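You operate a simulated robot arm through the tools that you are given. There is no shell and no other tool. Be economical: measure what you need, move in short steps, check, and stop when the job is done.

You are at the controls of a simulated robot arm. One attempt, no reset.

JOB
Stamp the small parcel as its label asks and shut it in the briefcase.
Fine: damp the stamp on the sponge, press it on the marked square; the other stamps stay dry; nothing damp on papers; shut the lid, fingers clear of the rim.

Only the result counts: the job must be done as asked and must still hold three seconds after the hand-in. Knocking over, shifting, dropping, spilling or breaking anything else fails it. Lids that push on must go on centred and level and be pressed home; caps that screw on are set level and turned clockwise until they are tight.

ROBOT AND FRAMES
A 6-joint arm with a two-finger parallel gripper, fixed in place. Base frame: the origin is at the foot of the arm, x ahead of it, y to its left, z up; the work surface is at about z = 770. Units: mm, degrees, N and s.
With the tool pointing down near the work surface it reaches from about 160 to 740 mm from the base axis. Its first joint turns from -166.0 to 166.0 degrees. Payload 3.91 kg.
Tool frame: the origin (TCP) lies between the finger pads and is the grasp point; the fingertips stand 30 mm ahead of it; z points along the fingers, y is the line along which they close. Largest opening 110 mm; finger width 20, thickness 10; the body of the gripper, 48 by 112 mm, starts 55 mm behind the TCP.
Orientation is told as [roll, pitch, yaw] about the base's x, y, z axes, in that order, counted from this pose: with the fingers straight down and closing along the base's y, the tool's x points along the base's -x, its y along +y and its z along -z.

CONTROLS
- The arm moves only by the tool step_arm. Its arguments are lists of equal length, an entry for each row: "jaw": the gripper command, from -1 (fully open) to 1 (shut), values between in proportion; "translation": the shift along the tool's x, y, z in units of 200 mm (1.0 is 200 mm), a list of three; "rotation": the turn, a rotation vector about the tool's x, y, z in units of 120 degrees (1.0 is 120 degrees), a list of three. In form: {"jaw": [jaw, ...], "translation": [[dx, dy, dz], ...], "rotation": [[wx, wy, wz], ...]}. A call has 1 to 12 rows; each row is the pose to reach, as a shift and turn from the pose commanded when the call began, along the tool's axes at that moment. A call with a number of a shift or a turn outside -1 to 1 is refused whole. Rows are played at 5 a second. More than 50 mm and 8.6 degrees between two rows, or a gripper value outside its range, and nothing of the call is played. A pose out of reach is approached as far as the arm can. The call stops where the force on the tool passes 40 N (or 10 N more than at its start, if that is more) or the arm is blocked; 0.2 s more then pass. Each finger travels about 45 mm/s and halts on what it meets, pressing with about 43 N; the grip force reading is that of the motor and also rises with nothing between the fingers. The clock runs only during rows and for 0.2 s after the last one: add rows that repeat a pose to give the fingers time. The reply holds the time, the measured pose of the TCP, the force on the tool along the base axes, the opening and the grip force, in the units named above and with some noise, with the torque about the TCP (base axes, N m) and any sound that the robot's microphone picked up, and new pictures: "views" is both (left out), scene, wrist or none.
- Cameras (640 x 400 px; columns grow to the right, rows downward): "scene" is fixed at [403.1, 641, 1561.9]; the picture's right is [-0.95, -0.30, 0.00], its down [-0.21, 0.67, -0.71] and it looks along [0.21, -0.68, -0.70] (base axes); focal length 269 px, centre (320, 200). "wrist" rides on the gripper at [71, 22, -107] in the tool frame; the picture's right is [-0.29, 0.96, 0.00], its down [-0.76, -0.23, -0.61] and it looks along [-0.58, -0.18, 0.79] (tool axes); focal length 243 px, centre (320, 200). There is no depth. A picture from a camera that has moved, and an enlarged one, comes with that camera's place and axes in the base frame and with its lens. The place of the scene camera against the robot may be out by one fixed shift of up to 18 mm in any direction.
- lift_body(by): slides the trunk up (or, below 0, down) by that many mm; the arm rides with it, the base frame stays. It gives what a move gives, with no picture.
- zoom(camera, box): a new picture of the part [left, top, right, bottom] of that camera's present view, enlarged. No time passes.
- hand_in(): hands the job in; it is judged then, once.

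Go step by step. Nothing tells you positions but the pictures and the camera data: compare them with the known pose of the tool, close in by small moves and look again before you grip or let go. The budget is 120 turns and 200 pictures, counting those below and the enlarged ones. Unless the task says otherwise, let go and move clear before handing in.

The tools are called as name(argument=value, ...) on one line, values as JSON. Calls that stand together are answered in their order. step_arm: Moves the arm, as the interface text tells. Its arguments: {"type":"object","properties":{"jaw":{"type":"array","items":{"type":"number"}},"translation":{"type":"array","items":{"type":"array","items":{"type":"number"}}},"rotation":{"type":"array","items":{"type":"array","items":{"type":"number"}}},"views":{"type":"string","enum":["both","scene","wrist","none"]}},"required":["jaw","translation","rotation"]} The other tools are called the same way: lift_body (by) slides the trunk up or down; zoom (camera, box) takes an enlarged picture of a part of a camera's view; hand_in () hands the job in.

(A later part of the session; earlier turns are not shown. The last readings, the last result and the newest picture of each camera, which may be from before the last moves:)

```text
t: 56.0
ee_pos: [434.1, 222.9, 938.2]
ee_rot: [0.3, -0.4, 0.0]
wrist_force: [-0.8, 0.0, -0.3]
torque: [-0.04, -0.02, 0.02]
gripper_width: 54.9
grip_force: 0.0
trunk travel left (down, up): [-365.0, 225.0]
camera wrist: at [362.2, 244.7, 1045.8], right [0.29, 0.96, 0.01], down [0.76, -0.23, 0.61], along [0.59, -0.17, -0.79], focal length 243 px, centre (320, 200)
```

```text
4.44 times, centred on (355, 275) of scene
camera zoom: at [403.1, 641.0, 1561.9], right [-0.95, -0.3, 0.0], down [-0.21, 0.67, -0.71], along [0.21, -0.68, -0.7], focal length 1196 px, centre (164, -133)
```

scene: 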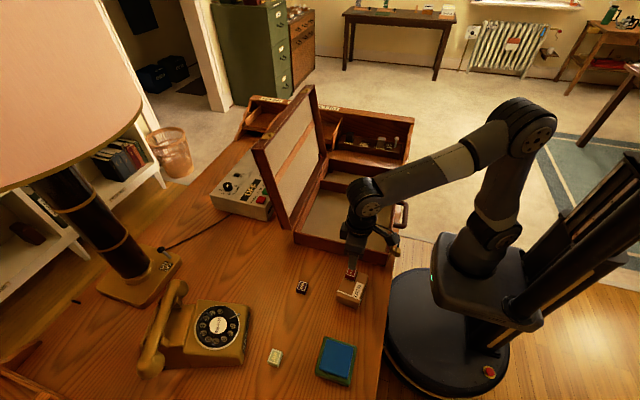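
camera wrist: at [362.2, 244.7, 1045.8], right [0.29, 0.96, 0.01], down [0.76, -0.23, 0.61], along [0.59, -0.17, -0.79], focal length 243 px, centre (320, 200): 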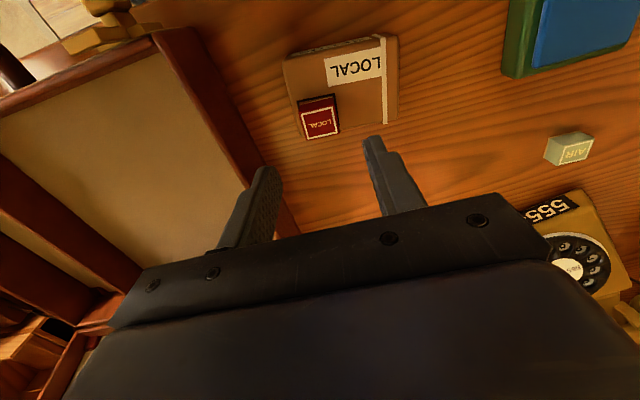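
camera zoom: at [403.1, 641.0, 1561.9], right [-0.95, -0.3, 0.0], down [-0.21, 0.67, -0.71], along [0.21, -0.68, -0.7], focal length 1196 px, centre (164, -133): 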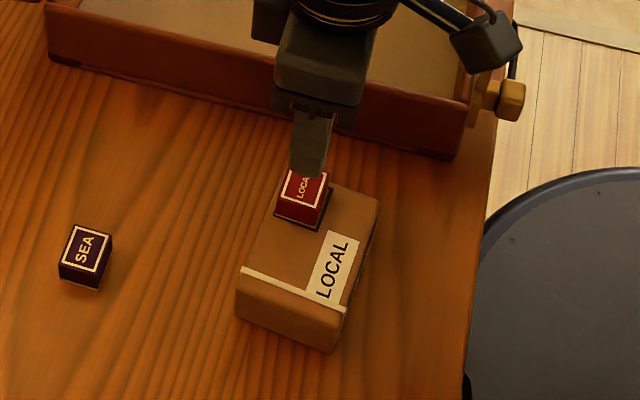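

The stamp stands on the parcel. I regrip it higher (tips well above the parcel) without pressing, then lift 15 mm.

step_arm(jaw=[0.0, 0.0, 0.0, 0.0, 0.4, 0.8, 0.8, 0.8], translation=[[0, 0, 0.2], [0, 0, 0.35], [0, 0, 0.41], [0, 0, 0.41], [0, 0, 0.41], [0, 0, 0.41], [0, 0, 0.41], [0, 0, 0.41]], rotation=[[0, 0, 0], [0, 0, 0], [0, 0, 0], [0, 0, 0], [0, 0, 0], [0, 0, 0], [0, 0, 0], [0, 0, 0]], views="none")

step_arm(jaw=[0.8, 0.8, 0.8, 0.8], translation=[[0, 0, -0.02], [0, 0, -0.05], [0, 0, -0.08], [0, 0, -0.08]], rotation=[[0, 0, 0], [0, 0, 0], [0, 0, 0], [0, 0, 0]], views="none")

zoom(camera="scene", box=[310, 230, 400, 320])

zoom(camera="wrist", box=[220, 20, 460, 220])

```text
t: 57.8
ee_pos: [434.7, 222.5, 856.4]
ee_rot: [0.2, -0.4, 0.0]
wrist_force: [-0.3, -1.4, -0.1]
torque: [-0.03, 0.04, 0.02]
gripper_width: 30.4
grip_force: 43.0
trunk travel left (down, up): [-365.0, 225.0]
```

```text
t: 58.8
ee_pos: [434.2, 223.9, 871.1]
ee_rot: [0.2, -0.3, -0.1]
wrist_force: [-0.9, 0.0, -2.5]
torque: [0.0, 0.0, 0.02]
gripper_width: 30.3
grip_force: 43.0
trunk travel left (down, up): [-365.0, 225.0]
```

```text
4.44 times, centred on (355, 275) of scene
camera zoom: at [403.1, 641.0, 1561.9], right [-0.95, -0.3, 0.0], down [-0.21, 0.67, -0.71], along [0.21, -0.68, -0.7], focal length 1196 px, centre (164, -133)
```

zoom: 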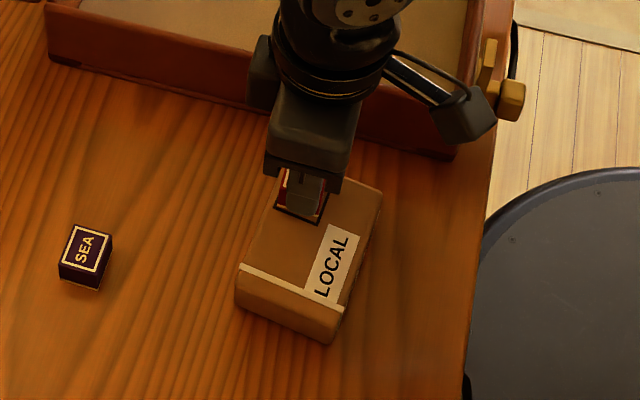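

```text
2.00 times, centred on (340, 120) of wrist
camera zoom: at [362.4, 244.8, 979.2], right [0.29, 0.96, 0.01], down [0.76, -0.23, 0.61], along [0.59, -0.17, -0.79], focal length 485 px, centre (280, 360)
```

zoom: 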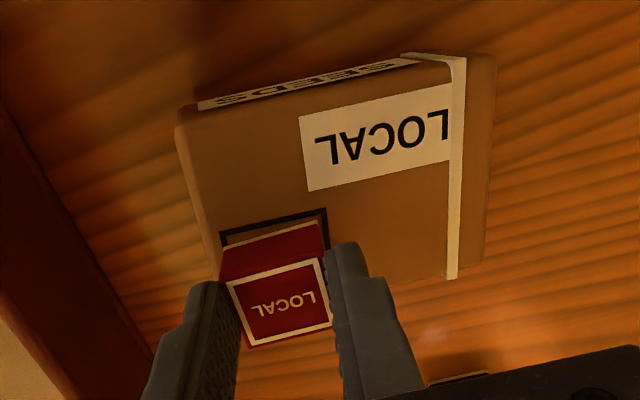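

The parcel now sags at its far end with no moment carried, so the tack is weakening. I lower to just a few mm above rest and wait under light tension.

step_arm(jaw=[0.8, 0.8, 0.8, 0.8, 0.8, 0.8, 0.8, 0.8, 0.8, 0.8, 0.8, 0.8], translation=[[0, 0, 0.03], [0, 0, 0.05], [0, 0, 0.05], [0, 0, 0.05], [0, 0, 0.05], [0, 0, 0.05], [0, 0, 0.05], [0, 0, 0.05], [0, 0, 0.05], [0, 0, 0.05], [0, 0, 0.05], [0, 0, 0.05]], rotation=[[0, 0, 0], [0, 0, 0], [0, 0, 0], [0, 0, 0], [0, 0, 0], [0, 0, 0], [0, 0, 0], [0, 0, 0], [0, 0, 0], [0, 0, 0], [0, 0, 0], [0, 0, 0]], views="none")

step_arm(jaw=[0.8, 0.8, 0.8, 0.8, 0.8, 0.8, 0.8, 0.8, 0.8, 0.8, 0.8, 0.8], translation=[[0, 0, 0], [0, 0, 0], [0, 0, 0], [0, 0, 0], [0, 0, 0], [0, 0, 0], [0, 0, 0], [0, 0, 0], [0, 0, 0], [0, 0, 0], [0, 0, 0], [0, 0, 0]], rotation=[[0, 0, 0], [0, 0, 0], [0, 0, 0], [0, 0, 0], [0, 0, 0], [0, 0, 0], [0, 0, 0], [0, 0, 0], [0, 0, 0], [0, 0, 0], [0, 0, 0], [0, 0, 0]], views="none")

step_arm(jaw=[0.8, 0.8, 0.8, 0.8, 0.8, 0.8, 0.8, 0.8, 0.8, 0.8, 0.8, 0.8], translation=[[0, 0, 0], [0, 0, 0], [0, 0, 0], [0, 0, 0], [0, 0, 0], [0, 0, 0], [0, 0, 0], [0, 0, 0], [0, 0, 0], [0, 0, 0], [0, 0, 0], [0, 0, 0]], rotation=[[0, 0, 0], [0, 0, 0], [0, 0, 0], [0, 0, 0], [0, 0, 0], [0, 0, 0], [0, 0, 0], [0, 0, 0], [0, 0, 0], [0, 0, 0], [0, 0, 0], [0, 0, 0]], views="none")

zoom(camera="wrist", box=[220, 20, 460, 220])

zoom(camera="scene", box=[310, 230, 400, 320])

```text
t: 61.4
ee_pos: [435.4, 224.3, 861.2]
ee_rot: [0.3, -0.3, 0.0]
wrist_force: [1.2, -0.6, -1.8]
torque: [-0.02, 0.0, -0.04]
gripper_width: 30.5
grip_force: 42.9
trunk travel left (down, up): [-365.0, 225.0]
```

```text
t: 64.0
ee_pos: [434.8, 223.0, 861.0]
ee_rot: [0.2, -0.3, 0.0]
wrist_force: [0.1, -1.0, -1.9]
torque: [0.0, 0.02, 0.0]
gripper_width: 30.2
grip_force: 42.9
trunk travel left (down, up): [-365.0, 225.0]
```

```text
t: 66.6
ee_pos: [435.4, 223.9, 861.0]
ee_rot: [0.2, -0.4, 0.0]
wrist_force: [0.5, -0.5, -2.2]
torque: [-0.01, 0.01, 0.01]
gripper_width: 30.5
grip_force: 43.1
trunk travel left (down, up): [-365.0, 225.0]
```

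```text
2.00 times, centred on (340, 120) of wrist
camera zoom: at [362.6, 245.2, 969.0], right [0.29, 0.96, 0.01], down [0.76, -0.23, 0.61], along [0.59, -0.17, -0.79], focal length 485 px, centre (280, 360)
```

zoom: 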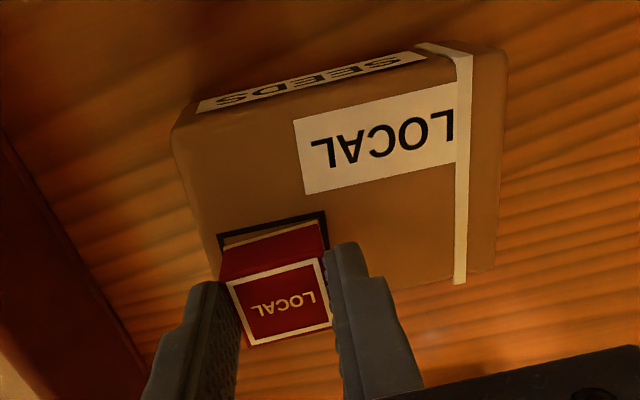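

```text
4.44 times, centred on (355, 275) of scene
camera zoom: at [403.1, 641.0, 1561.9], right [-0.95, -0.3, 0.0], down [-0.21, 0.67, -0.71], along [0.21, -0.68, -0.7], focal length 1196 px, centre (164, -133)
```

zoom: 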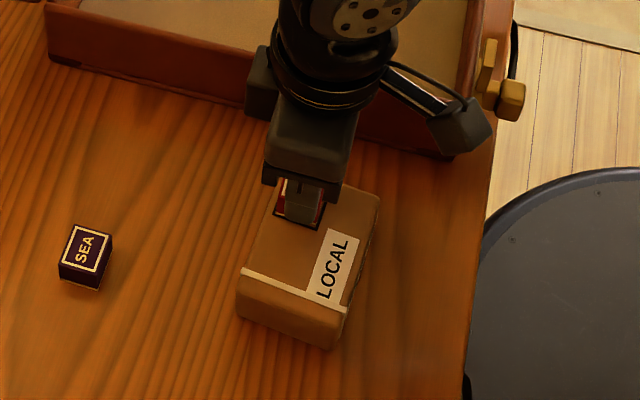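

The tack is steady around 2 N+. Next idea: under light pressure (desk friction holding the parcel), slide the stamp sideways off the near +x edge. First a 10 mm test.

step_arm(jaw=[0.8, 0.8, 0.8, 0.8, 0.8, 0.8], translation=[[0, 0, 0.02], [0, 0, 0.034], [0, 0, 0.034], [-0.025, 0, 0.034], [-0.05, 0, 0.034], [-0.05, 0, 0.034]], rotation=[[0, 0, 0], [0, 0, 0], [0, 0, 0], [0, 0, 0], [0, 0, 0], [0, 0, 0]], views="none")

zoom(camera="wrist", box=[220, 20, 460, 220])

zoom(camera="scene", box=[310, 230, 400, 320])

```text
t: 68.0
ee_pos: [444.1, 224.0, 854.9]
ee_rot: [0.3, -0.4, 0.1]
wrist_force: [-3.7, 0.3, 11.7]
torque: [0.0, 0.21, 0.0]
gripper_width: 30.5
grip_force: 43.0
trunk travel left (down, up): [-365.0, 225.0]
```

```text
2.00 times, centred on (340, 120) of wrist
camera zoom: at [372.0, 244.5, 963.0], right [0.29, 0.96, 0.01], down [0.76, -0.23, 0.61], along [0.59, -0.17, -0.79], focal length 485 px, centre (280, 360)
```

zoom: 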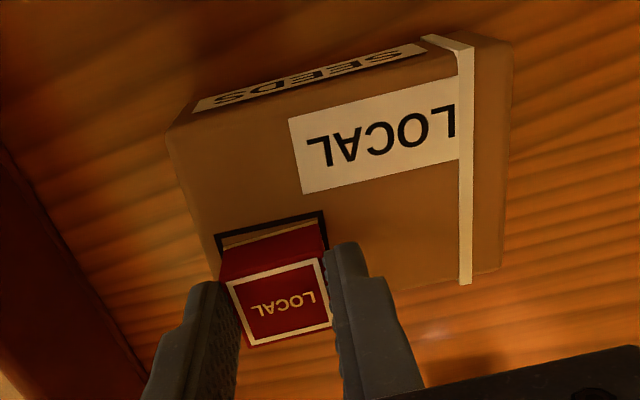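

```text
4.44 times, centred on (355, 275) of scene
camera zoom: at [403.1, 641.0, 1561.9], right [-0.95, -0.3, 0.0], down [-0.21, 0.67, -0.71], along [0.21, -0.68, -0.7], focal length 1196 px, centre (164, -133)
```

zoom: 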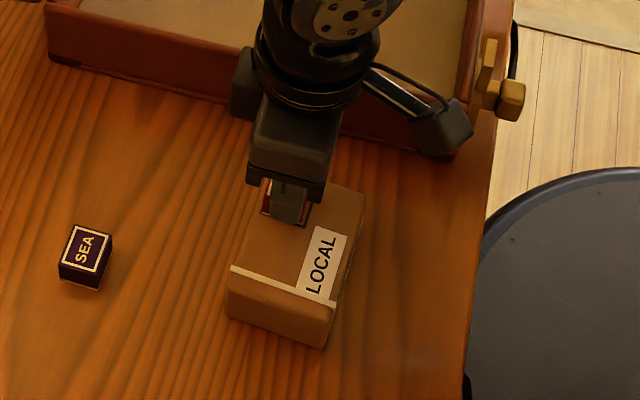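

The parcel slides along, so shear won't work here. Better: regrip the stamp with fingertips almost touching the parcel, then roll so that one fingertip holds the parcel down as the fulcrum while the stamp face lifts off. I open and lower the fingers.

step_arm(jaw=[0.4, 0.25, 0.25, 0.25, 0.25, 0.25], translation=[[0, 0, -0.008], [0, 0, -0.008], [0, 0, 0.02], [0, 0, 0.04], [0, 0, 0.046], [0, 0, 0.046]], rotation=[[0, 0, 0], [0, 0, 0], [0, 0, 0], [0, 0, 0], [0, 0, 0], [0, 0, 0]], views="wrist")

zoom(camera="wrist", box=[220, 20, 460, 220])

```text
t: 69.4
ee_pos: [445.4, 223.9, 844.4]
ee_rot: [0.2, -0.3, 0.0]
wrist_force: [0.0, -0.9, 0.5]
torque: [0.0, -0.02, -0.03]
gripper_width: 41.4
grip_force: 0.1
trunk travel left (down, up): [-365.0, 225.0]
camera wrist: at [373.0, 245.2, 952.9], right [0.29, 0.96, 0.01], down [0.76, -0.23, 0.61], along [0.59, -0.17, -0.79], focal length 243 px, centre (320, 200)
```

wrist: 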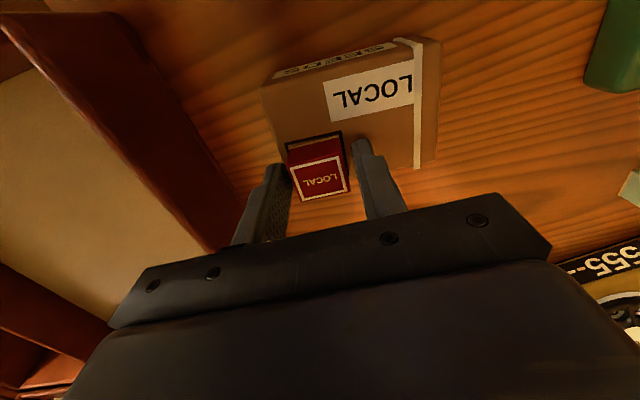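

```text
2.00 times, centred on (340, 120) of wrist
camera zoom: at [373.0, 245.2, 952.9], right [0.29, 0.96, 0.01], down [0.76, -0.23, 0.61], along [0.59, -0.17, -0.79], focal length 485 px, centre (280, 360)
```

zoom: 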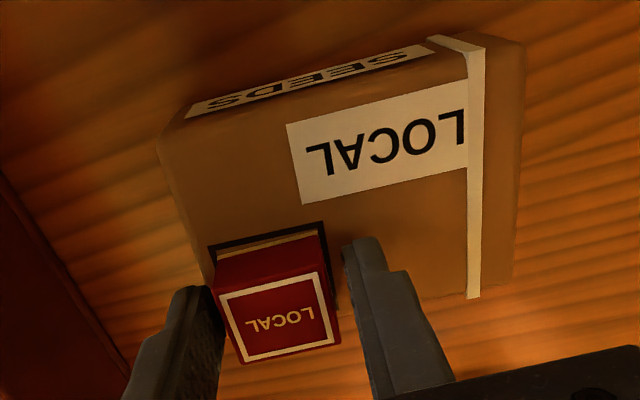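

Not touching yet. I creep down 2 mm more to feel the parcel's top.

step_arm(jaw=[0.25, 0.25, 0.25], translation=[[0, 0, 0.006], [0, 0, 0.01], [0, 0, 0.01]], rotation=[[0, 0, 0], [0, 0, 0], [0, 0, 0]], views="none")

```text
t: 70.2
ee_pos: [445.4, 222.8, 843.9]
ee_rot: [0.1, -0.3, 0.0]
wrist_force: [-0.3, 0.0, -0.9]
torque: [-0.01, -0.02, 0.04]
gripper_width: 41.3
grip_force: 0.1
trunk travel left (down, up): [-365.0, 225.0]
```

step_arm(jaw=[0.25, 0.25, 0.25], translation=[[0, 0, 0.005], [0, 0, 0.009], [0, 0, 0.009]], rotation=[[0, 0, 0], [0, 0, 0], [0, 0, 0]], views="none")

```text
t: 71.0
ee_pos: [444.6, 223.6, 842.9]
ee_rot: [0.3, -0.4, 0.0]
wrist_force: [-1.8, -0.5, 10.3]
torque: [-0.26, 0.1, -0.03]
gripper_width: 41.1
grip_force: 0.2
trunk travel left (down, up): [-365.0, 225.0]
```

Fingertips touch at TCP z ≈ 842.8. I back off 0.8 mm, grip, and roll about the +y fingertip as fulcrum.

step_arm(jaw=[0.3, 0.6, 0.8, 0.8, 0.8], translation=[[0, 0, -0.008], [0, 0, -0.008], [0, 0, -0.008], [0, 0, -0.008], [0, 0, -0.008]], rotation=[[0, 0, 0], [0, 0, 0], [0, 0, 0], [0, 0, 0], [0, 0, 0]], views="none")

step_arm(jaw=[0.8, 0.8, 0.8, 0.8, 0.8, 0.8, 0.8], translation=[[0, 0.0108, 0.0032], [0, 0.0221, -0.0045], [0, 0.0339, -0.0112], [0, 0.0462, -0.0172], [0, 0.0589, -0.0222], [0, 0.0718, -0.0264], [0, 0.0718, -0.0264]], rotation=[[0.0333, 0, 0], [0.0667, 0, 0], [0.1, 0, 0], [0.1333, 0, 0], [0.1667, 0, 0], [0.2, 0, 0], [0.2, 0, 0]], views="wrist")

zoom(camera="wrist", box=[220, 20, 460, 220])

zoom(camera="scene", box=[310, 230, 400, 320])

```text
t: 72.2
ee_pos: [444.4, 223.9, 842.6]
ee_rot: [0.2, -0.3, 0.0]
wrist_force: [-0.8, -1.3, -0.5]
torque: [0.0, 0.0, -0.01]
gripper_width: 30.5
grip_force: 43.3
trunk travel left (down, up): [-365.0, 225.0]
```

```text
t: 73.8
ee_pos: [444.5, 237.4, 849.9]
ee_rot: [-23.8, -0.4, 0.1]
wrist_force: [2.0, -0.2, 16.3]
torque: [0.39, -0.02, -0.02]
gripper_width: 30.2
grip_force: 42.9
trunk travel left (down, up): [-365.0, 225.0]
camera wrist: at [372.6, 301.2, 939.1], right [0.29, 0.88, -0.38], down [0.76, 0.03, 0.65], along [0.59, -0.48, -0.65], focal length 243 px, centre (320, 200)
```

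wrist: 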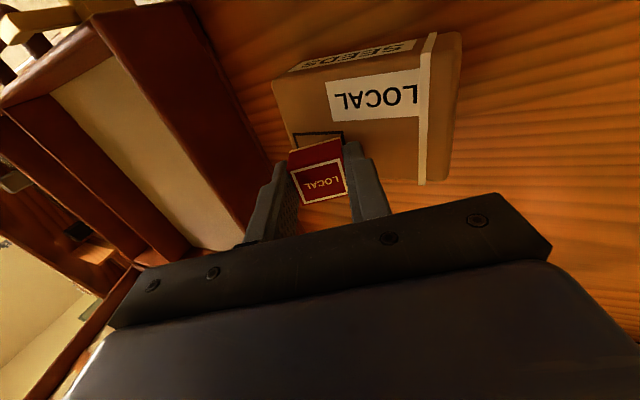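

```text
2.00 times, centred on (340, 120) of wrist
camera zoom: at [372.6, 301.2, 939.1], right [0.29, 0.88, -0.38], down [0.76, 0.03, 0.65], along [0.59, -0.48, -0.65], focal length 485 px, centre (280, 360)
```

zoom: 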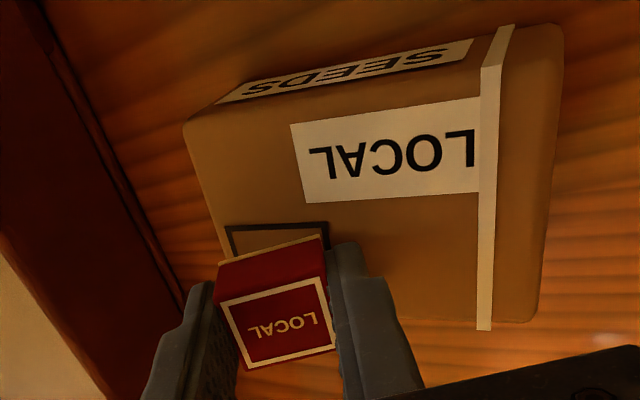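

```text
4.44 times, centred on (355, 275) of scene
camera zoom: at [403.1, 641.0, 1561.9], right [-0.95, -0.3, 0.0], down [-0.21, 0.67, -0.71], along [0.21, -0.68, -0.7], focal length 1196 px, centre (164, -133)
```

zoom: 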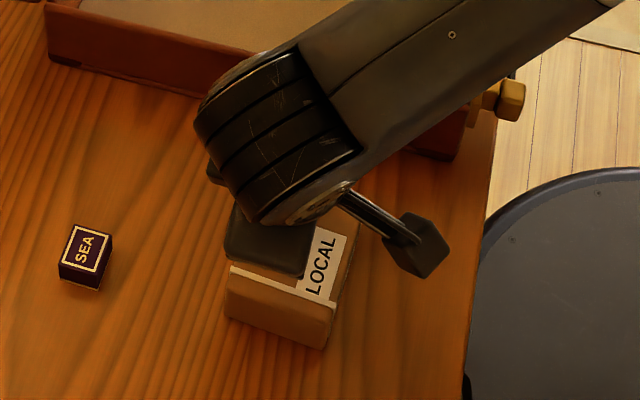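

A ~9 N pull still shows in the torque, but the fingertip now holds the parcel down. I continue rolling another 20° about the fingertip.

step_arm(jaw=[0.8, 0.8, 0.8, 0.8, 0.8, 0.8], translation=[[0, 0.0108, -0.0058], [0, 0.0221, -0.0135], [0, 0.0339, -0.0202], [0, 0.0462, -0.0262], [0, 0.0589, -0.0312], [0, 0.0589, -0.0312]], rotation=[[0.0333, 0, 0], [0.0667, 0, 0], [0.1, 0, 0], [0.1333, 0, 0], [0.1667, 0, 0], [0.1667, 0, 0]], views="wrist")

zoom(camera="wrist", box=[220, 20, 460, 220])

```text
t: 75.2
ee_pos: [443.7, 250.7, 850.6]
ee_rot: [-43.8, -0.4, 0.1]
wrist_force: [4.8, 2.5, 29.5]
torque: [0.38, -0.06, 0.02]
gripper_width: 30.4
grip_force: 43.1
trunk travel left (down, up): [-365.0, 225.0]
camera wrist: at [372.5, 340.9, 913.5], right [0.3, 0.69, -0.66], down [0.76, 0.25, 0.6], along [0.58, -0.68, -0.45], focal length 243 px, centre (320, 200)
```

wrist: 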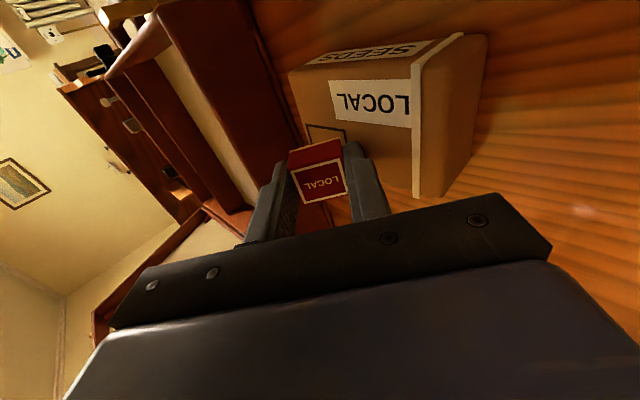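

```text
2.00 times, centred on (340, 120) of wrist
camera zoom: at [372.5, 340.9, 913.5], right [0.3, 0.69, -0.66], down [0.76, 0.25, 0.6], along [0.58, -0.68, -0.45], focal length 485 px, centre (280, 360)
```

zoom: 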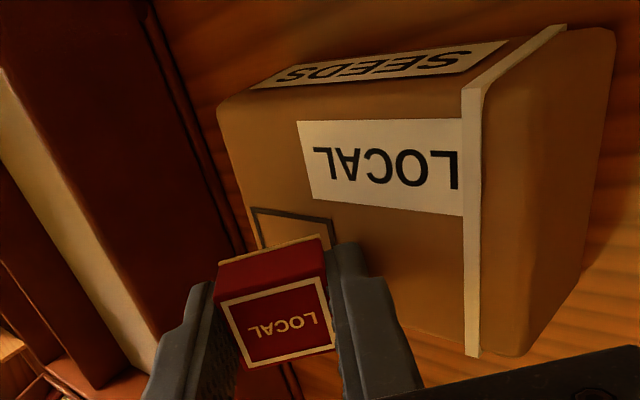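

The stamp face is now clearly clear of the parcel. I lift straight up from here.

step_arm(jaw=[0.8, 0.8, 0.8], translation=[[0, -0.0692, -0.0722], [0, -0.138, -0.144], [0, -0.138, -0.144]], rotation=[[0, 0, 0], [0, 0, 0], [0, 0, 0]])

zoom(camera="wrist", box=[220, 20, 460, 220])

zoom(camera="scene", box=[310, 230, 400, 320])

```text
t: 76.0
ee_pos: [444.1, 251.0, 887.9]
ee_rot: [-43.8, -0.2, 0.0]
wrist_force: [-0.3, -0.2, -2.8]
torque: [0.03, -0.02, -0.01]
gripper_width: 30.4
grip_force: 42.5
trunk travel left (down, up): [-365.0, 225.0]
camera wrist: at [372.9, 341.6, 952.0], right [0.29, 0.69, -0.66], down [0.76, 0.25, 0.6], along [0.58, -0.68, -0.45], focal length 243 px, centre (320, 200)
```

scene: 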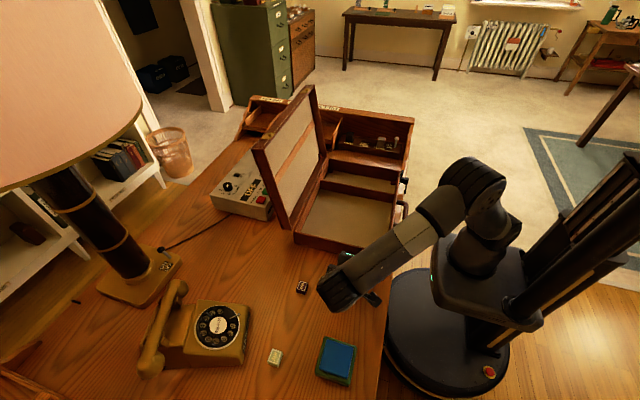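
wrist: 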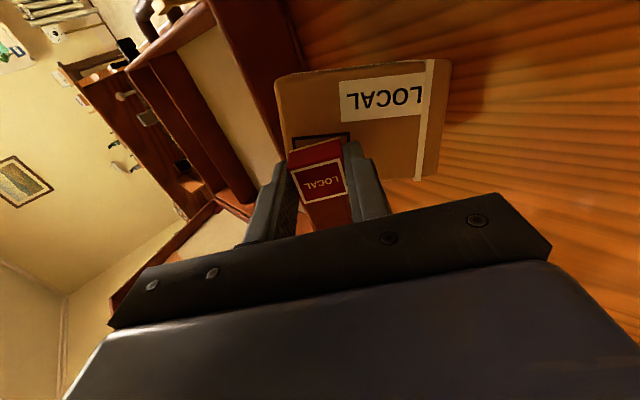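

```text
2.00 times, centred on (340, 120) of wrist
camera zoom: at [372.9, 341.6, 952.0], right [0.29, 0.69, -0.66], down [0.76, 0.25, 0.6], along [0.58, -0.68, -0.45], focal length 485 px, centre (280, 360)
```

zoom: 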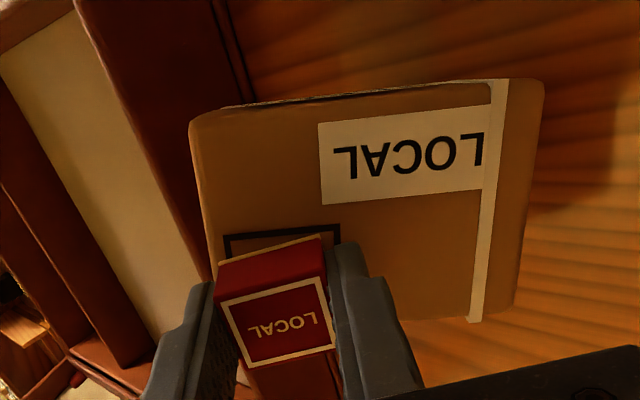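

```text
4.44 times, centred on (355, 275) of scene
camera zoom: at [403.1, 641.0, 1561.9], right [-0.95, -0.3, 0.0], down [-0.21, 0.67, -0.71], along [0.21, -0.68, -0.7], focal length 1196 px, centre (164, -133)
```

zoom: 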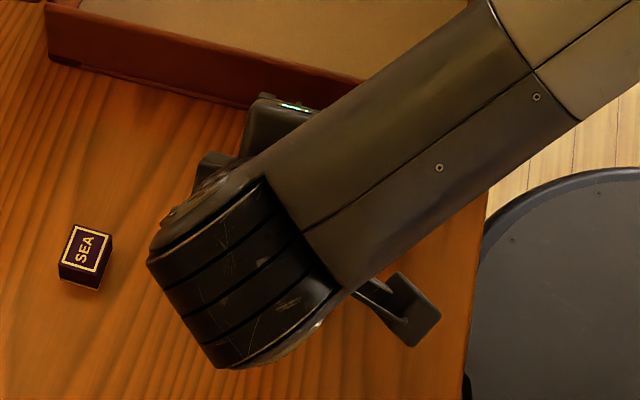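

It re-mated as I lifted, so the tack acts over a distance. I level the tool in the air, set the parcel down, release, and then test with a sideways nudge whether stamp and parcel are really bonded.

step_arm(jaw=[0.8, 0.8, 0.8, 0.8, 0.8, 0.8, 0.8, 0.8, 0.8], translation=[[0, -0.104, -0.108], [0, -0.104, -0.108], [0, -0.104, -0.108], [0, -0.104, -0.108], [0, -0.104, -0.108], [0, -0.104, -0.108], [0, -0.104, -0.108], [0, -0.104, -0.108], [0, -0.104, -0.108]], rotation=[[0, 0, 0], [-0.061, 0, 0], [-0.122, 0, 0], [-0.183, 0, 0], [-0.244, 0, 0], [-0.305, 0, 0], [-0.3667, 0, 0], [-0.3667, 0, 0], [-0.3667, 0, 0]])

zoom(camera="scene", box=[290, 200, 400, 310])

zoom(camera="wrist", box=[200, 20, 440, 220])

```text
t: 78.0
ee_pos: [444.9, 251.2, 918.5]
ee_rot: [0.3, -0.3, -0.1]
wrist_force: [-0.2, -1.3, -2.3]
torque: [-0.11, -0.01, 0.03]
gripper_width: 30.6
grip_force: 43.2
trunk travel left (down, up): [-365.0, 225.0]
camera wrist: at [372.5, 272.7, 1026.9], right [0.29, 0.96, 0.01], down [0.76, -0.23, 0.61], along [0.59, -0.17, -0.79], focal length 243 px, centre (320, 200)
```

scene: 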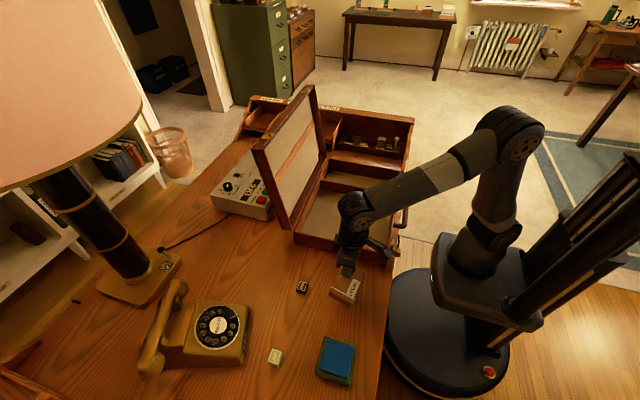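
wrist: 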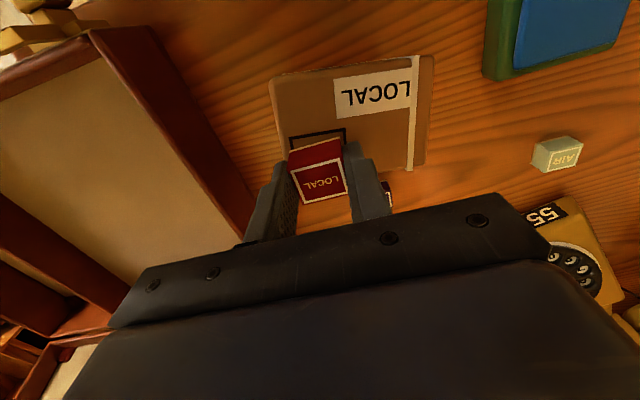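

```text
3.64 times, centred on (345, 255) of scene
camera zoom: at [403.1, 641.0, 1561.9], right [-0.95, -0.3, 0.0], down [-0.21, 0.67, -0.71], along [0.21, -0.68, -0.7], focal length 978 px, centre (229, 0)
```

zoom: 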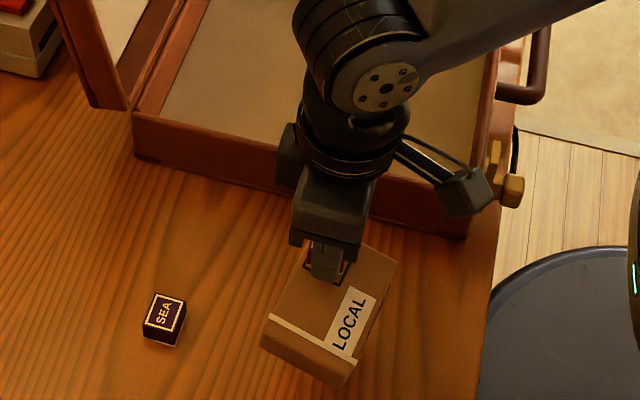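

```text
2.00 times, centred on (320, 120) of wrist
camera zoom: at [372.5, 272.7, 1026.9], right [0.29, 0.96, 0.01], down [0.76, -0.23, 0.61], along [0.59, -0.17, -0.79], focal length 485 px, centre (320, 360)
```

zoom: 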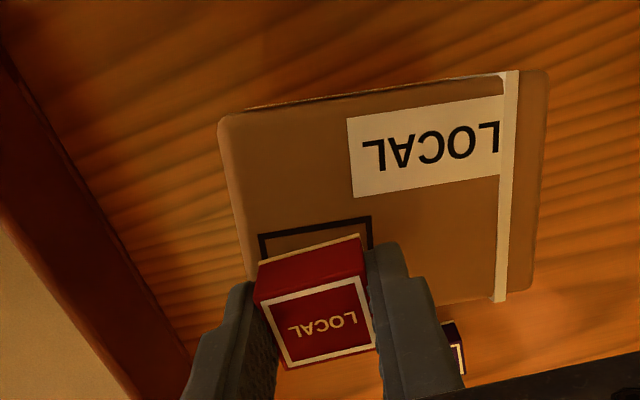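

The stamp has crept ~8 mm relative to the square, so it is a slippery tack rather than a weld: with the parcel blocked by a low wall I could slide the stamp off. I inspect the briefcase divider height for that.

zoom(camera="scene", box=[280, 150, 420, 260])

```text
3.64 times, centred on (350, 205) of scene
camera zoom: at [403.1, 641.0, 1561.9], right [-0.95, -0.3, 0.0], down [-0.21, 0.67, -0.71], along [0.21, -0.68, -0.7], focal length 978 px, centre (211, 182)
```

zoom: 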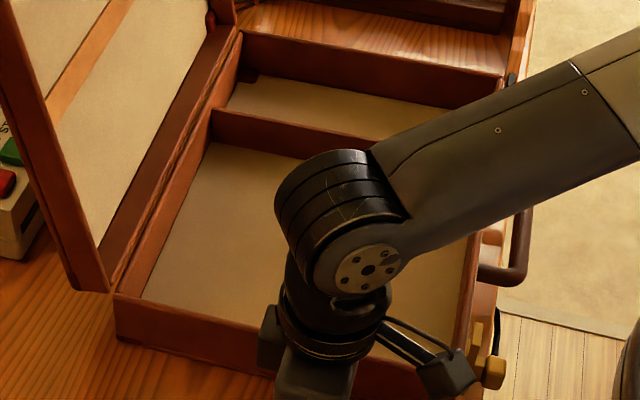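

The divider is as tall as the rim, so no low block there. I set the parcel down here, release, and do the nudge test to learn what is holding what.

step_arm(jaw=[0.8, 0.8, 0.8, 0.8, 0.8, 0.8, 0.6, 0.4, 0.25, 0.25], translation=[[0, 0, 0.1], [0, 0, 0.2], [0, 0, 0.3], [0, 0, 0.35], [0, 0, 0.375], [0, 0, 0.378], [0, 0, 0.378], [0, 0, 0.375], [0, 0, 0.37], [0, 0, 0.35]], rotation=[[0, 0, 0], [0, 0, 0], [0, 0, 0], [0, 0, 0], [0, 0, 0], [0, 0, 0], [0, 0, 0], [0, 0, 0], [0, 0, 0], [0, 0, 0]], views="wrist")

zoom(camera="wrist", box=[220, 20, 460, 220])

```text
t: 80.2
ee_pos: [445.5, 252.6, 849.4]
ee_rot: [0.3, -0.3, 0.0]
wrist_force: [-0.2, 0.3, -0.6]
torque: [0.01, 0.0, 0.03]
gripper_width: 41.6
grip_force: 0.1
trunk travel left (down, up): [-365.0, 225.0]
camera wrist: at [373.2, 273.5, 957.1], right [0.29, 0.96, 0.01], down [0.76, -0.23, 0.61], along [0.59, -0.17, -0.79], focal length 243 px, centre (320, 200)
```

wrist: 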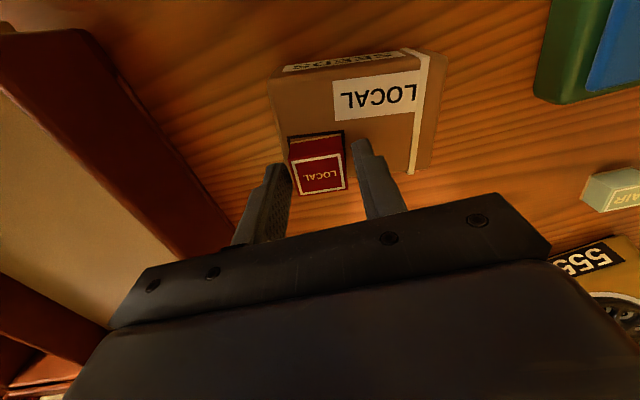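

```text
2.00 times, centred on (340, 120) of wrist
camera zoom: at [373.2, 273.5, 957.1], right [0.29, 0.96, 0.01], down [0.76, -0.23, 0.61], along [0.59, -0.17, -0.79], focal length 485 px, centre (280, 360)
```

zoom: 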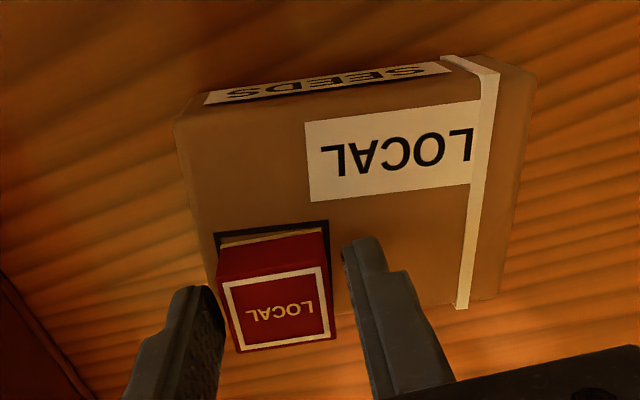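

After release, the stamp sprang back to its original place in the square. Nudge test: move the open fingers +y by 14 mm.

step_arm(jaw=[0.25, 0.25, 0.25, 0.25], translation=[[0, 0.02, 0], [0, 0.045, 0], [0, 0.07, 0], [0, 0.07, 0]], rotation=[[0, 0, 0], [0, 0, 0], [0, 0, 0], [0, 0, 0]], views="none")

zoom(camera="wrist", box=[220, 20, 460, 220])

```text
t: 81.2
ee_pos: [443.9, 266.2, 849.7]
ee_rot: [0.3, -0.3, 0.0]
wrist_force: [-0.3, -1.2, 0.9]
torque: [-0.04, 0.04, 0.01]
gripper_width: 41.8
grip_force: 0.7
trunk travel left (down, up): [-365.0, 225.0]
```

```text
2.00 times, centred on (340, 120) of wrist
camera zoom: at [373.1, 287.4, 957.4], right [0.29, 0.96, 0.01], down [0.76, -0.23, 0.61], along [0.59, -0.17, -0.79], focal length 485 px, centre (280, 360)
```

zoom: 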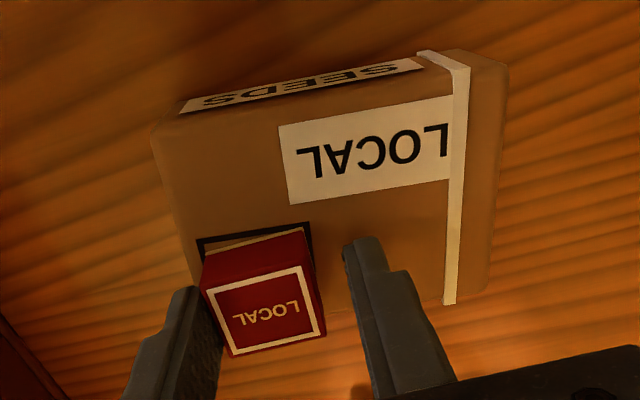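

They are bonded even when ungripped. Perhaps the tack dries with time; I'll back the fingers off so nothing presses and wait about half a minute.

step_arm(jaw=[0.25, 0.25, 0.0, 0.0, 0.0, 0.0, 0.0, 0.0, 0.0, 0.0, 0.0, 0.0], translation=[[0, -0.03, 0], [0, -0.03, 0], [0, -0.03, -0.1], [0, -0.03, -0.25], [0, -0.03, -0.25], [0, -0.03, -0.25], [0, -0.03, -0.25], [0, -0.03, -0.25], [0, -0.03, -0.25], [0, -0.03, -0.25], [0, -0.03, -0.25], [0, -0.03, -0.25]], rotation=[[0, 0, 0], [0, 0, 0], [0, 0, 0], [0, 0, 0], [0, 0, 0], [0, 0, 0], [0, 0, 0], [0, 0, 0], [0, 0, 0], [0, 0, 0], [0, 0, 0], [0, 0, 0]], views="none")

step_arm(jaw=[0, 0, 0, 0, 0, 0, 0, 0, 0, 0, 0, 0], translation=[[0, 0, 0], [0, 0, 0], [0, 0, 0], [0, 0, 0], [0, 0, 0], [0, 0, 0], [0, 0, 0], [0, 0, 0], [0, 0, 0], [0, 0, 0], [0, 0, 0], [0, 0, 0]], rotation=[[0, 0, 0], [0, 0, 0], [0, 0, 0], [0, 0, 0], [0, 0, 0], [0, 0, 0], [0, 0, 0], [0, 0, 0], [0, 0, 0], [0, 0, 0], [0, 0, 0], [0, 0, 0]], views="none")

step_arm(jaw=[0, 0, 0, 0, 0, 0, 0, 0, 0, 0, 0, 0], translation=[[0, 0, 0], [0, 0, 0], [0, 0, 0], [0, 0, 0], [0, 0, 0], [0, 0, 0], [0, 0, 0], [0, 0, 0], [0, 0, 0], [0, 0, 0], [0, 0, 0], [0, 0, 0]], rotation=[[0, 0, 0], [0, 0, 0], [0, 0, 0], [0, 0, 0], [0, 0, 0], [0, 0, 0], [0, 0, 0], [0, 0, 0], [0, 0, 0], [0, 0, 0], [0, 0, 0], [0, 0, 0]], views="none")

step_arm(jaw=[0, 0, 0, 0, 0, 0, 0, 0, 0, 0, 0, 0], translation=[[0, 0, 0], [0, 0, 0], [0, 0, 0], [0, 0, 0], [0, 0, 0], [0, 0, 0], [0, 0, 0], [0, 0, 0], [0, 0, 0], [0, 0, 0], [0, 0, 0], [0, 0, 0]], rotation=[[0, 0, 0], [0, 0, 0], [0, 0, 0], [0, 0, 0], [0, 0, 0], [0, 0, 0], [0, 0, 0], [0, 0, 0], [0, 0, 0], [0, 0, 0], [0, 0, 0], [0, 0, 0]], views="none")

step_arm(jaw=[0, 0, 0, 0, 0, 0, 0, 0, 0, 0, 0, 0], translation=[[0, 0, 0], [0, 0, 0], [0, 0, 0], [0, 0, 0], [0, 0, 0], [0, 0, 0], [0, 0, 0], [0, 0, 0], [0, 0, 0], [0, 0, 0], [0, 0, 0], [0, 0, 0]], rotation=[[0, 0, 0], [0, 0, 0], [0, 0, 0], [0, 0, 0], [0, 0, 0], [0, 0, 0], [0, 0, 0], [0, 0, 0], [0, 0, 0], [0, 0, 0], [0, 0, 0], [0, 0, 0]], views="none")

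step_arm(jaw=[0, 0, 0, 0, 0, 0, 0, 0, 0, 0, 0, 0], translation=[[0, 0, 0], [0, 0, 0], [0, 0, 0], [0, 0, 0], [0, 0, 0], [0, 0, 0], [0, 0, 0], [0, 0, 0], [0, 0, 0], [0, 0, 0], [0, 0, 0], [0, 0, 0]], rotation=[[0, 0, 0], [0, 0, 0], [0, 0, 0], [0, 0, 0], [0, 0, 0], [0, 0, 0], [0, 0, 0], [0, 0, 0], [0, 0, 0], [0, 0, 0], [0, 0, 0], [0, 0, 0]], views="wrist")

zoom(camera="wrist", box=[220, 20, 460, 220])

```text
t: 83.8
ee_pos: [443.1, 260.3, 899.2]
ee_rot: [0.2, -0.3, 0.0]
wrist_force: [0.2, 0.3, -0.7]
torque: [-0.01, 0.03, 0.0]
gripper_width: 55.0
grip_force: 0.1
trunk travel left (down, up): [-365.0, 225.0]
```

```text
t: 86.4
ee_pos: [443.7, 260.4, 900.5]
ee_rot: [0.2, -0.3, -0.1]
wrist_force: [-0.5, 1.8, 0.0]
torque: [-0.03, 0.01, 0.0]
gripper_width: 54.9
grip_force: 0.0
trunk travel left (down, up): [-365.0, 225.0]
```

```text
t: 89.0
ee_pos: [442.2, 259.0, 900.1]
ee_rot: [0.2, -0.3, 0.0]
wrist_force: [-0.2, -0.6, -0.6]
torque: [-0.02, 0.01, -0.03]
gripper_width: 55.1
grip_force: 0.1
trunk travel left (down, up): [-365.0, 225.0]
```

```text
t: 91.6
ee_pos: [442.9, 258.6, 899.1]
ee_rot: [0.3, -0.3, 0.0]
wrist_force: [0.1, 0.0, 0.2]
torque: [-0.06, 0.02, -0.03]
gripper_width: 55.2
grip_force: 0.1
trunk travel left (down, up): [-365.0, 225.0]
```

```text
t: 94.2
ee_pos: [443.5, 260.0, 899.5]
ee_rot: [0.2, -0.3, 0.0]
wrist_force: [0.7, -0.4, -0.3]
torque: [0.01, 0.0, 0.0]
gripper_width: 55.0
grip_force: 0.2
trunk travel left (down, up): [-365.0, 225.0]
```

```text
t: 96.8
ee_pos: [443.2, 259.3, 899.3]
ee_rot: [0.1, -0.4, 0.1]
wrist_force: [0.0, 0.3, 1.2]
torque: [-0.01, 0.0, 0.02]
gripper_width: 54.8
grip_force: 0.0
trunk travel left (down, up): [-365.0, 225.0]
camera wrist: at [372.1, 280.8, 1007.6], right [0.29, 0.96, 0.01], down [0.76, -0.23, 0.61], along [0.59, -0.17, -0.79], focal length 243 px, centre (320, 200)
```

wrist: 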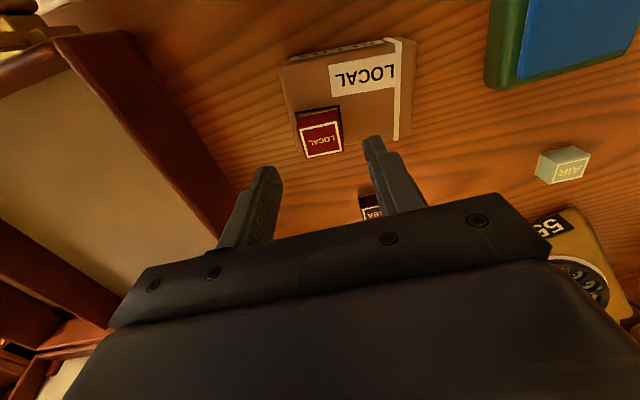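

```text
2.00 times, centred on (340, 120) of wrist
camera zoom: at [372.1, 280.8, 1007.6], right [0.29, 0.96, 0.01], down [0.76, -0.23, 0.61], along [0.59, -0.17, -0.79], focal length 485 px, centre (280, 360)
```

zoom: 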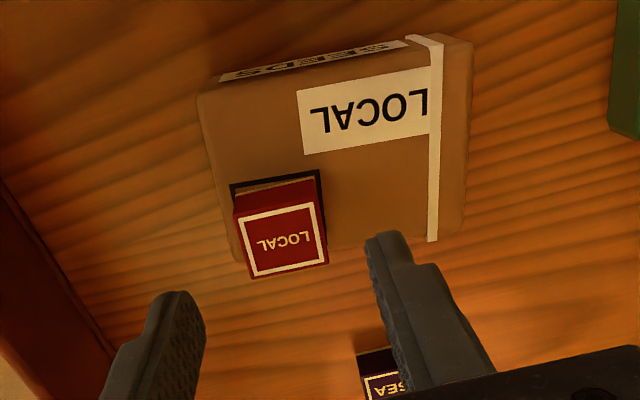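

About 16 s of rest has passed. I regrip gently and test-lift.

step_arm(jaw=[0, 0, 0, 0, 0.4, 0.8, 0.8, 0.8, 0.8, 0.8, 0.8], translation=[[0, 0.008, 0.1], [0, 0.008, 0.2], [0, 0.008, 0.23], [0, 0.008, 0.23], [0, 0.008, 0.23], [0, 0.008, 0.23], [0, 0.008, 0.23], [0, 0.008, 0.21], [0, 0.008, 0.17], [0, 0.008, 0.14], [0, 0.008, 0.14]], rotation=[[0, 0, 0], [0, 0, 0], [0, 0, 0], [0, 0, 0], [0, 0, 0], [0, 0, 0], [0, 0, 0], [0, 0, 0], [0, 0, 0], [0, 0, 0], [0, 0, 0]], views="wrist")

zoom(camera="wrist", box=[220, 20, 460, 220])

zoom(camera="scene", box=[310, 230, 400, 320])

```text
t: 99.2
ee_pos: [444.7, 260.7, 871.0]
ee_rot: [0.2, -0.3, 0.0]
wrist_force: [-0.9, 0.4, -2.4]
torque: [0.01, -0.06, -0.02]
gripper_width: 30.1
grip_force: 43.2
trunk travel left (down, up): [-365.0, 225.0]
camera wrist: at [372.8, 282.6, 979.0], right [0.29, 0.96, 0.01], down [0.76, -0.23, 0.61], along [0.59, -0.17, -0.79], focal length 243 px, centre (320, 200)
```

wrist: 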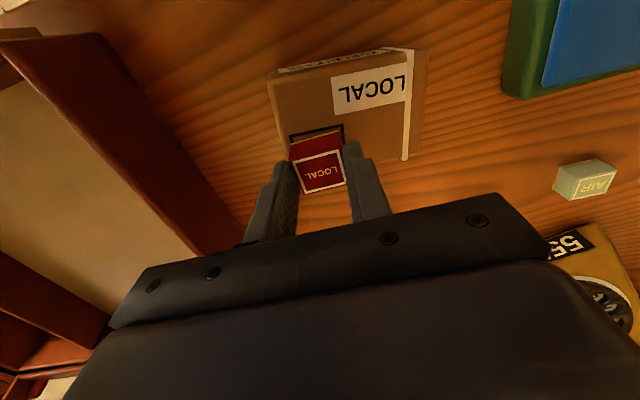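

```text
2.00 times, centred on (340, 120) of wrist
camera zoom: at [372.8, 282.6, 979.0], right [0.29, 0.96, 0.01], down [0.76, -0.23, 0.61], along [0.59, -0.17, -0.79], focal length 485 px, centre (280, 360)
```

zoom: 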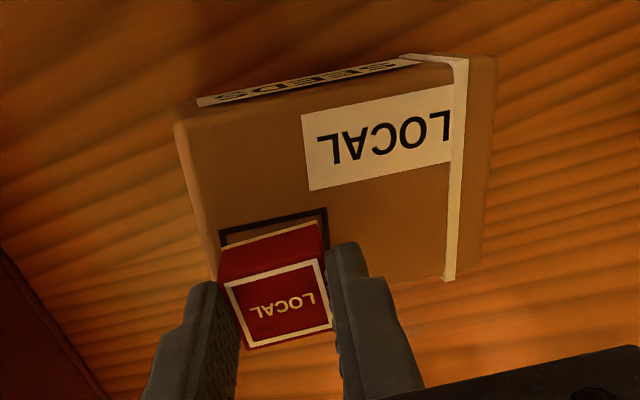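

```text
4.44 times, centred on (355, 275) of scene
camera zoom: at [403.1, 641.0, 1561.9], right [-0.95, -0.3, 0.0], down [-0.21, 0.67, -0.71], along [0.21, -0.68, -0.7], focal length 1196 px, centre (164, -133)
```

zoom: 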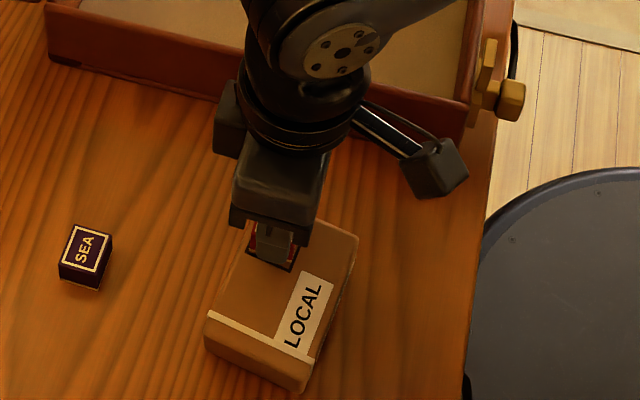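

Still attached. I try a sharp tug: set down, then jump up at full speed.

step_arm(jaw=[0.8, 0.8, 0.8, 0.8, 0.8, 0.8], translation=[[0, 0, 0.05], [0, 0, 0.09], [0, 0, 0.09], [0, 0, 0.09], [0, 0, -0.155], [0, 0, -0.155]], rotation=[[0, 0, 0], [0, 0, 0], [0, 0, 0], [0, 0, 0], [0, 0, 0], [0, 0, 0]], views="scene")

zoom(camera="scene", box=[310, 230, 400, 320])

```text
t: 100.6
ee_pos: [443.9, 260.9, 901.0]
ee_rot: [0.3, -0.2, 0.1]
wrist_force: [0.0, 0.0, -3.2]
torque: [-0.03, -0.04, -0.02]
gripper_width: 30.4
grip_force: 43.4
trunk travel left (down, up): [-365.0, 225.0]
```

scene: 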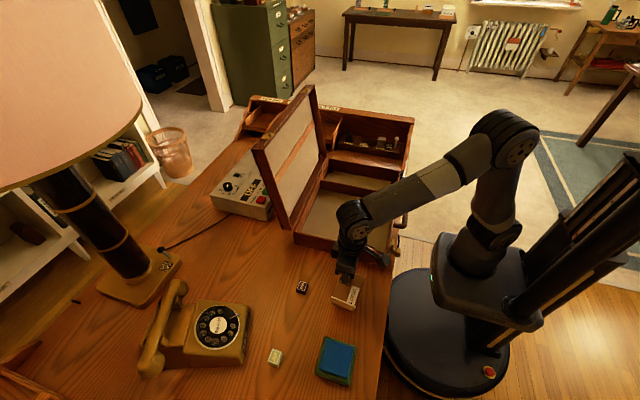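

```text
4.44 times, centred on (355, 275) of scene
camera zoom: at [403.1, 641.0, 1561.9], right [-0.95, -0.3, 0.0], down [-0.21, 0.67, -0.71], along [0.21, -0.68, -0.7], focal length 1196 px, centre (164, -133)
```

zoom: 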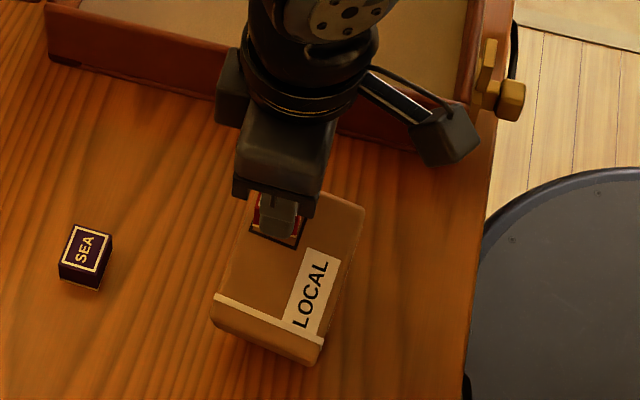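

Still attached. I'll repeat the fingertip-fulcrum peel but roll all the way to about 80°, to maximise separation while the fingertip holds the parcel. First set down and regrip low.

step_arm(jaw=[0.8, 0.8, 0.8, 0.8, 0.5, 0.25, 0.25, 0.25, 0.25], translation=[[0, 0, 0.12], [0, 0, 0.21], [0, 0, 0.24], [0, 0, 0.24], [0, 0, 0.235], [0, 0, 0.235], [0, 0, 0.26], [0, 0, 0.28], [0, 0, 0.286]], rotation=[[0, 0, 0], [0, 0, 0], [0, 0, 0], [0, 0, 0], [0, 0, 0], [0, 0, 0], [0, 0, 0], [0, 0, 0], [0, 0, 0]], views="none")

step_arm(jaw=[0.25, 0.25], translation=[[0, 0, 0.005], [0, 0, 0.005]], rotation=[[0, 0, 0], [0, 0, 0]], views="wrist")

```text
t: 102.6
ee_pos: [443.9, 261.0, 845.1]
ee_rot: [0.2, -0.3, -0.1]
wrist_force: [0.9, 0.1, 0.6]
torque: [-0.02, -0.02, -0.01]
gripper_width: 41.4
grip_force: 0.0
trunk travel left (down, up): [-365.0, 225.0]
```

```text
t: 103.2
ee_pos: [443.3, 260.9, 843.8]
ee_rot: [0.2, -0.2, 0.0]
wrist_force: [-0.4, 0.8, 0.3]
torque: [0.02, 0.02, -0.05]
gripper_width: 41.4
grip_force: 0.0
trunk travel left (down, up): [-365.0, 225.0]
camera wrist: at [372.8, 282.5, 951.9], right [0.29, 0.96, 0.01], down [0.76, -0.23, 0.61], along [0.59, -0.17, -0.79], focal length 243 px, centre (320, 200)
```

wrist: 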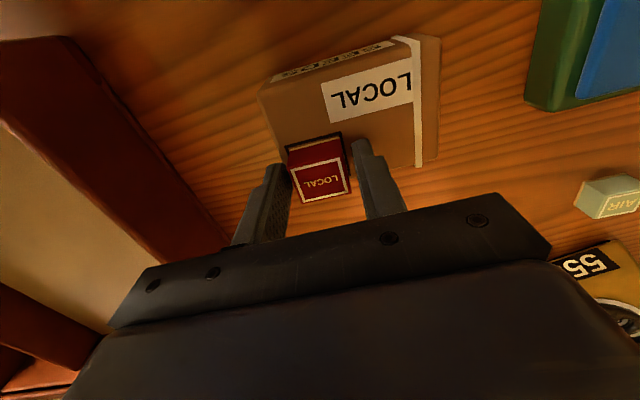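

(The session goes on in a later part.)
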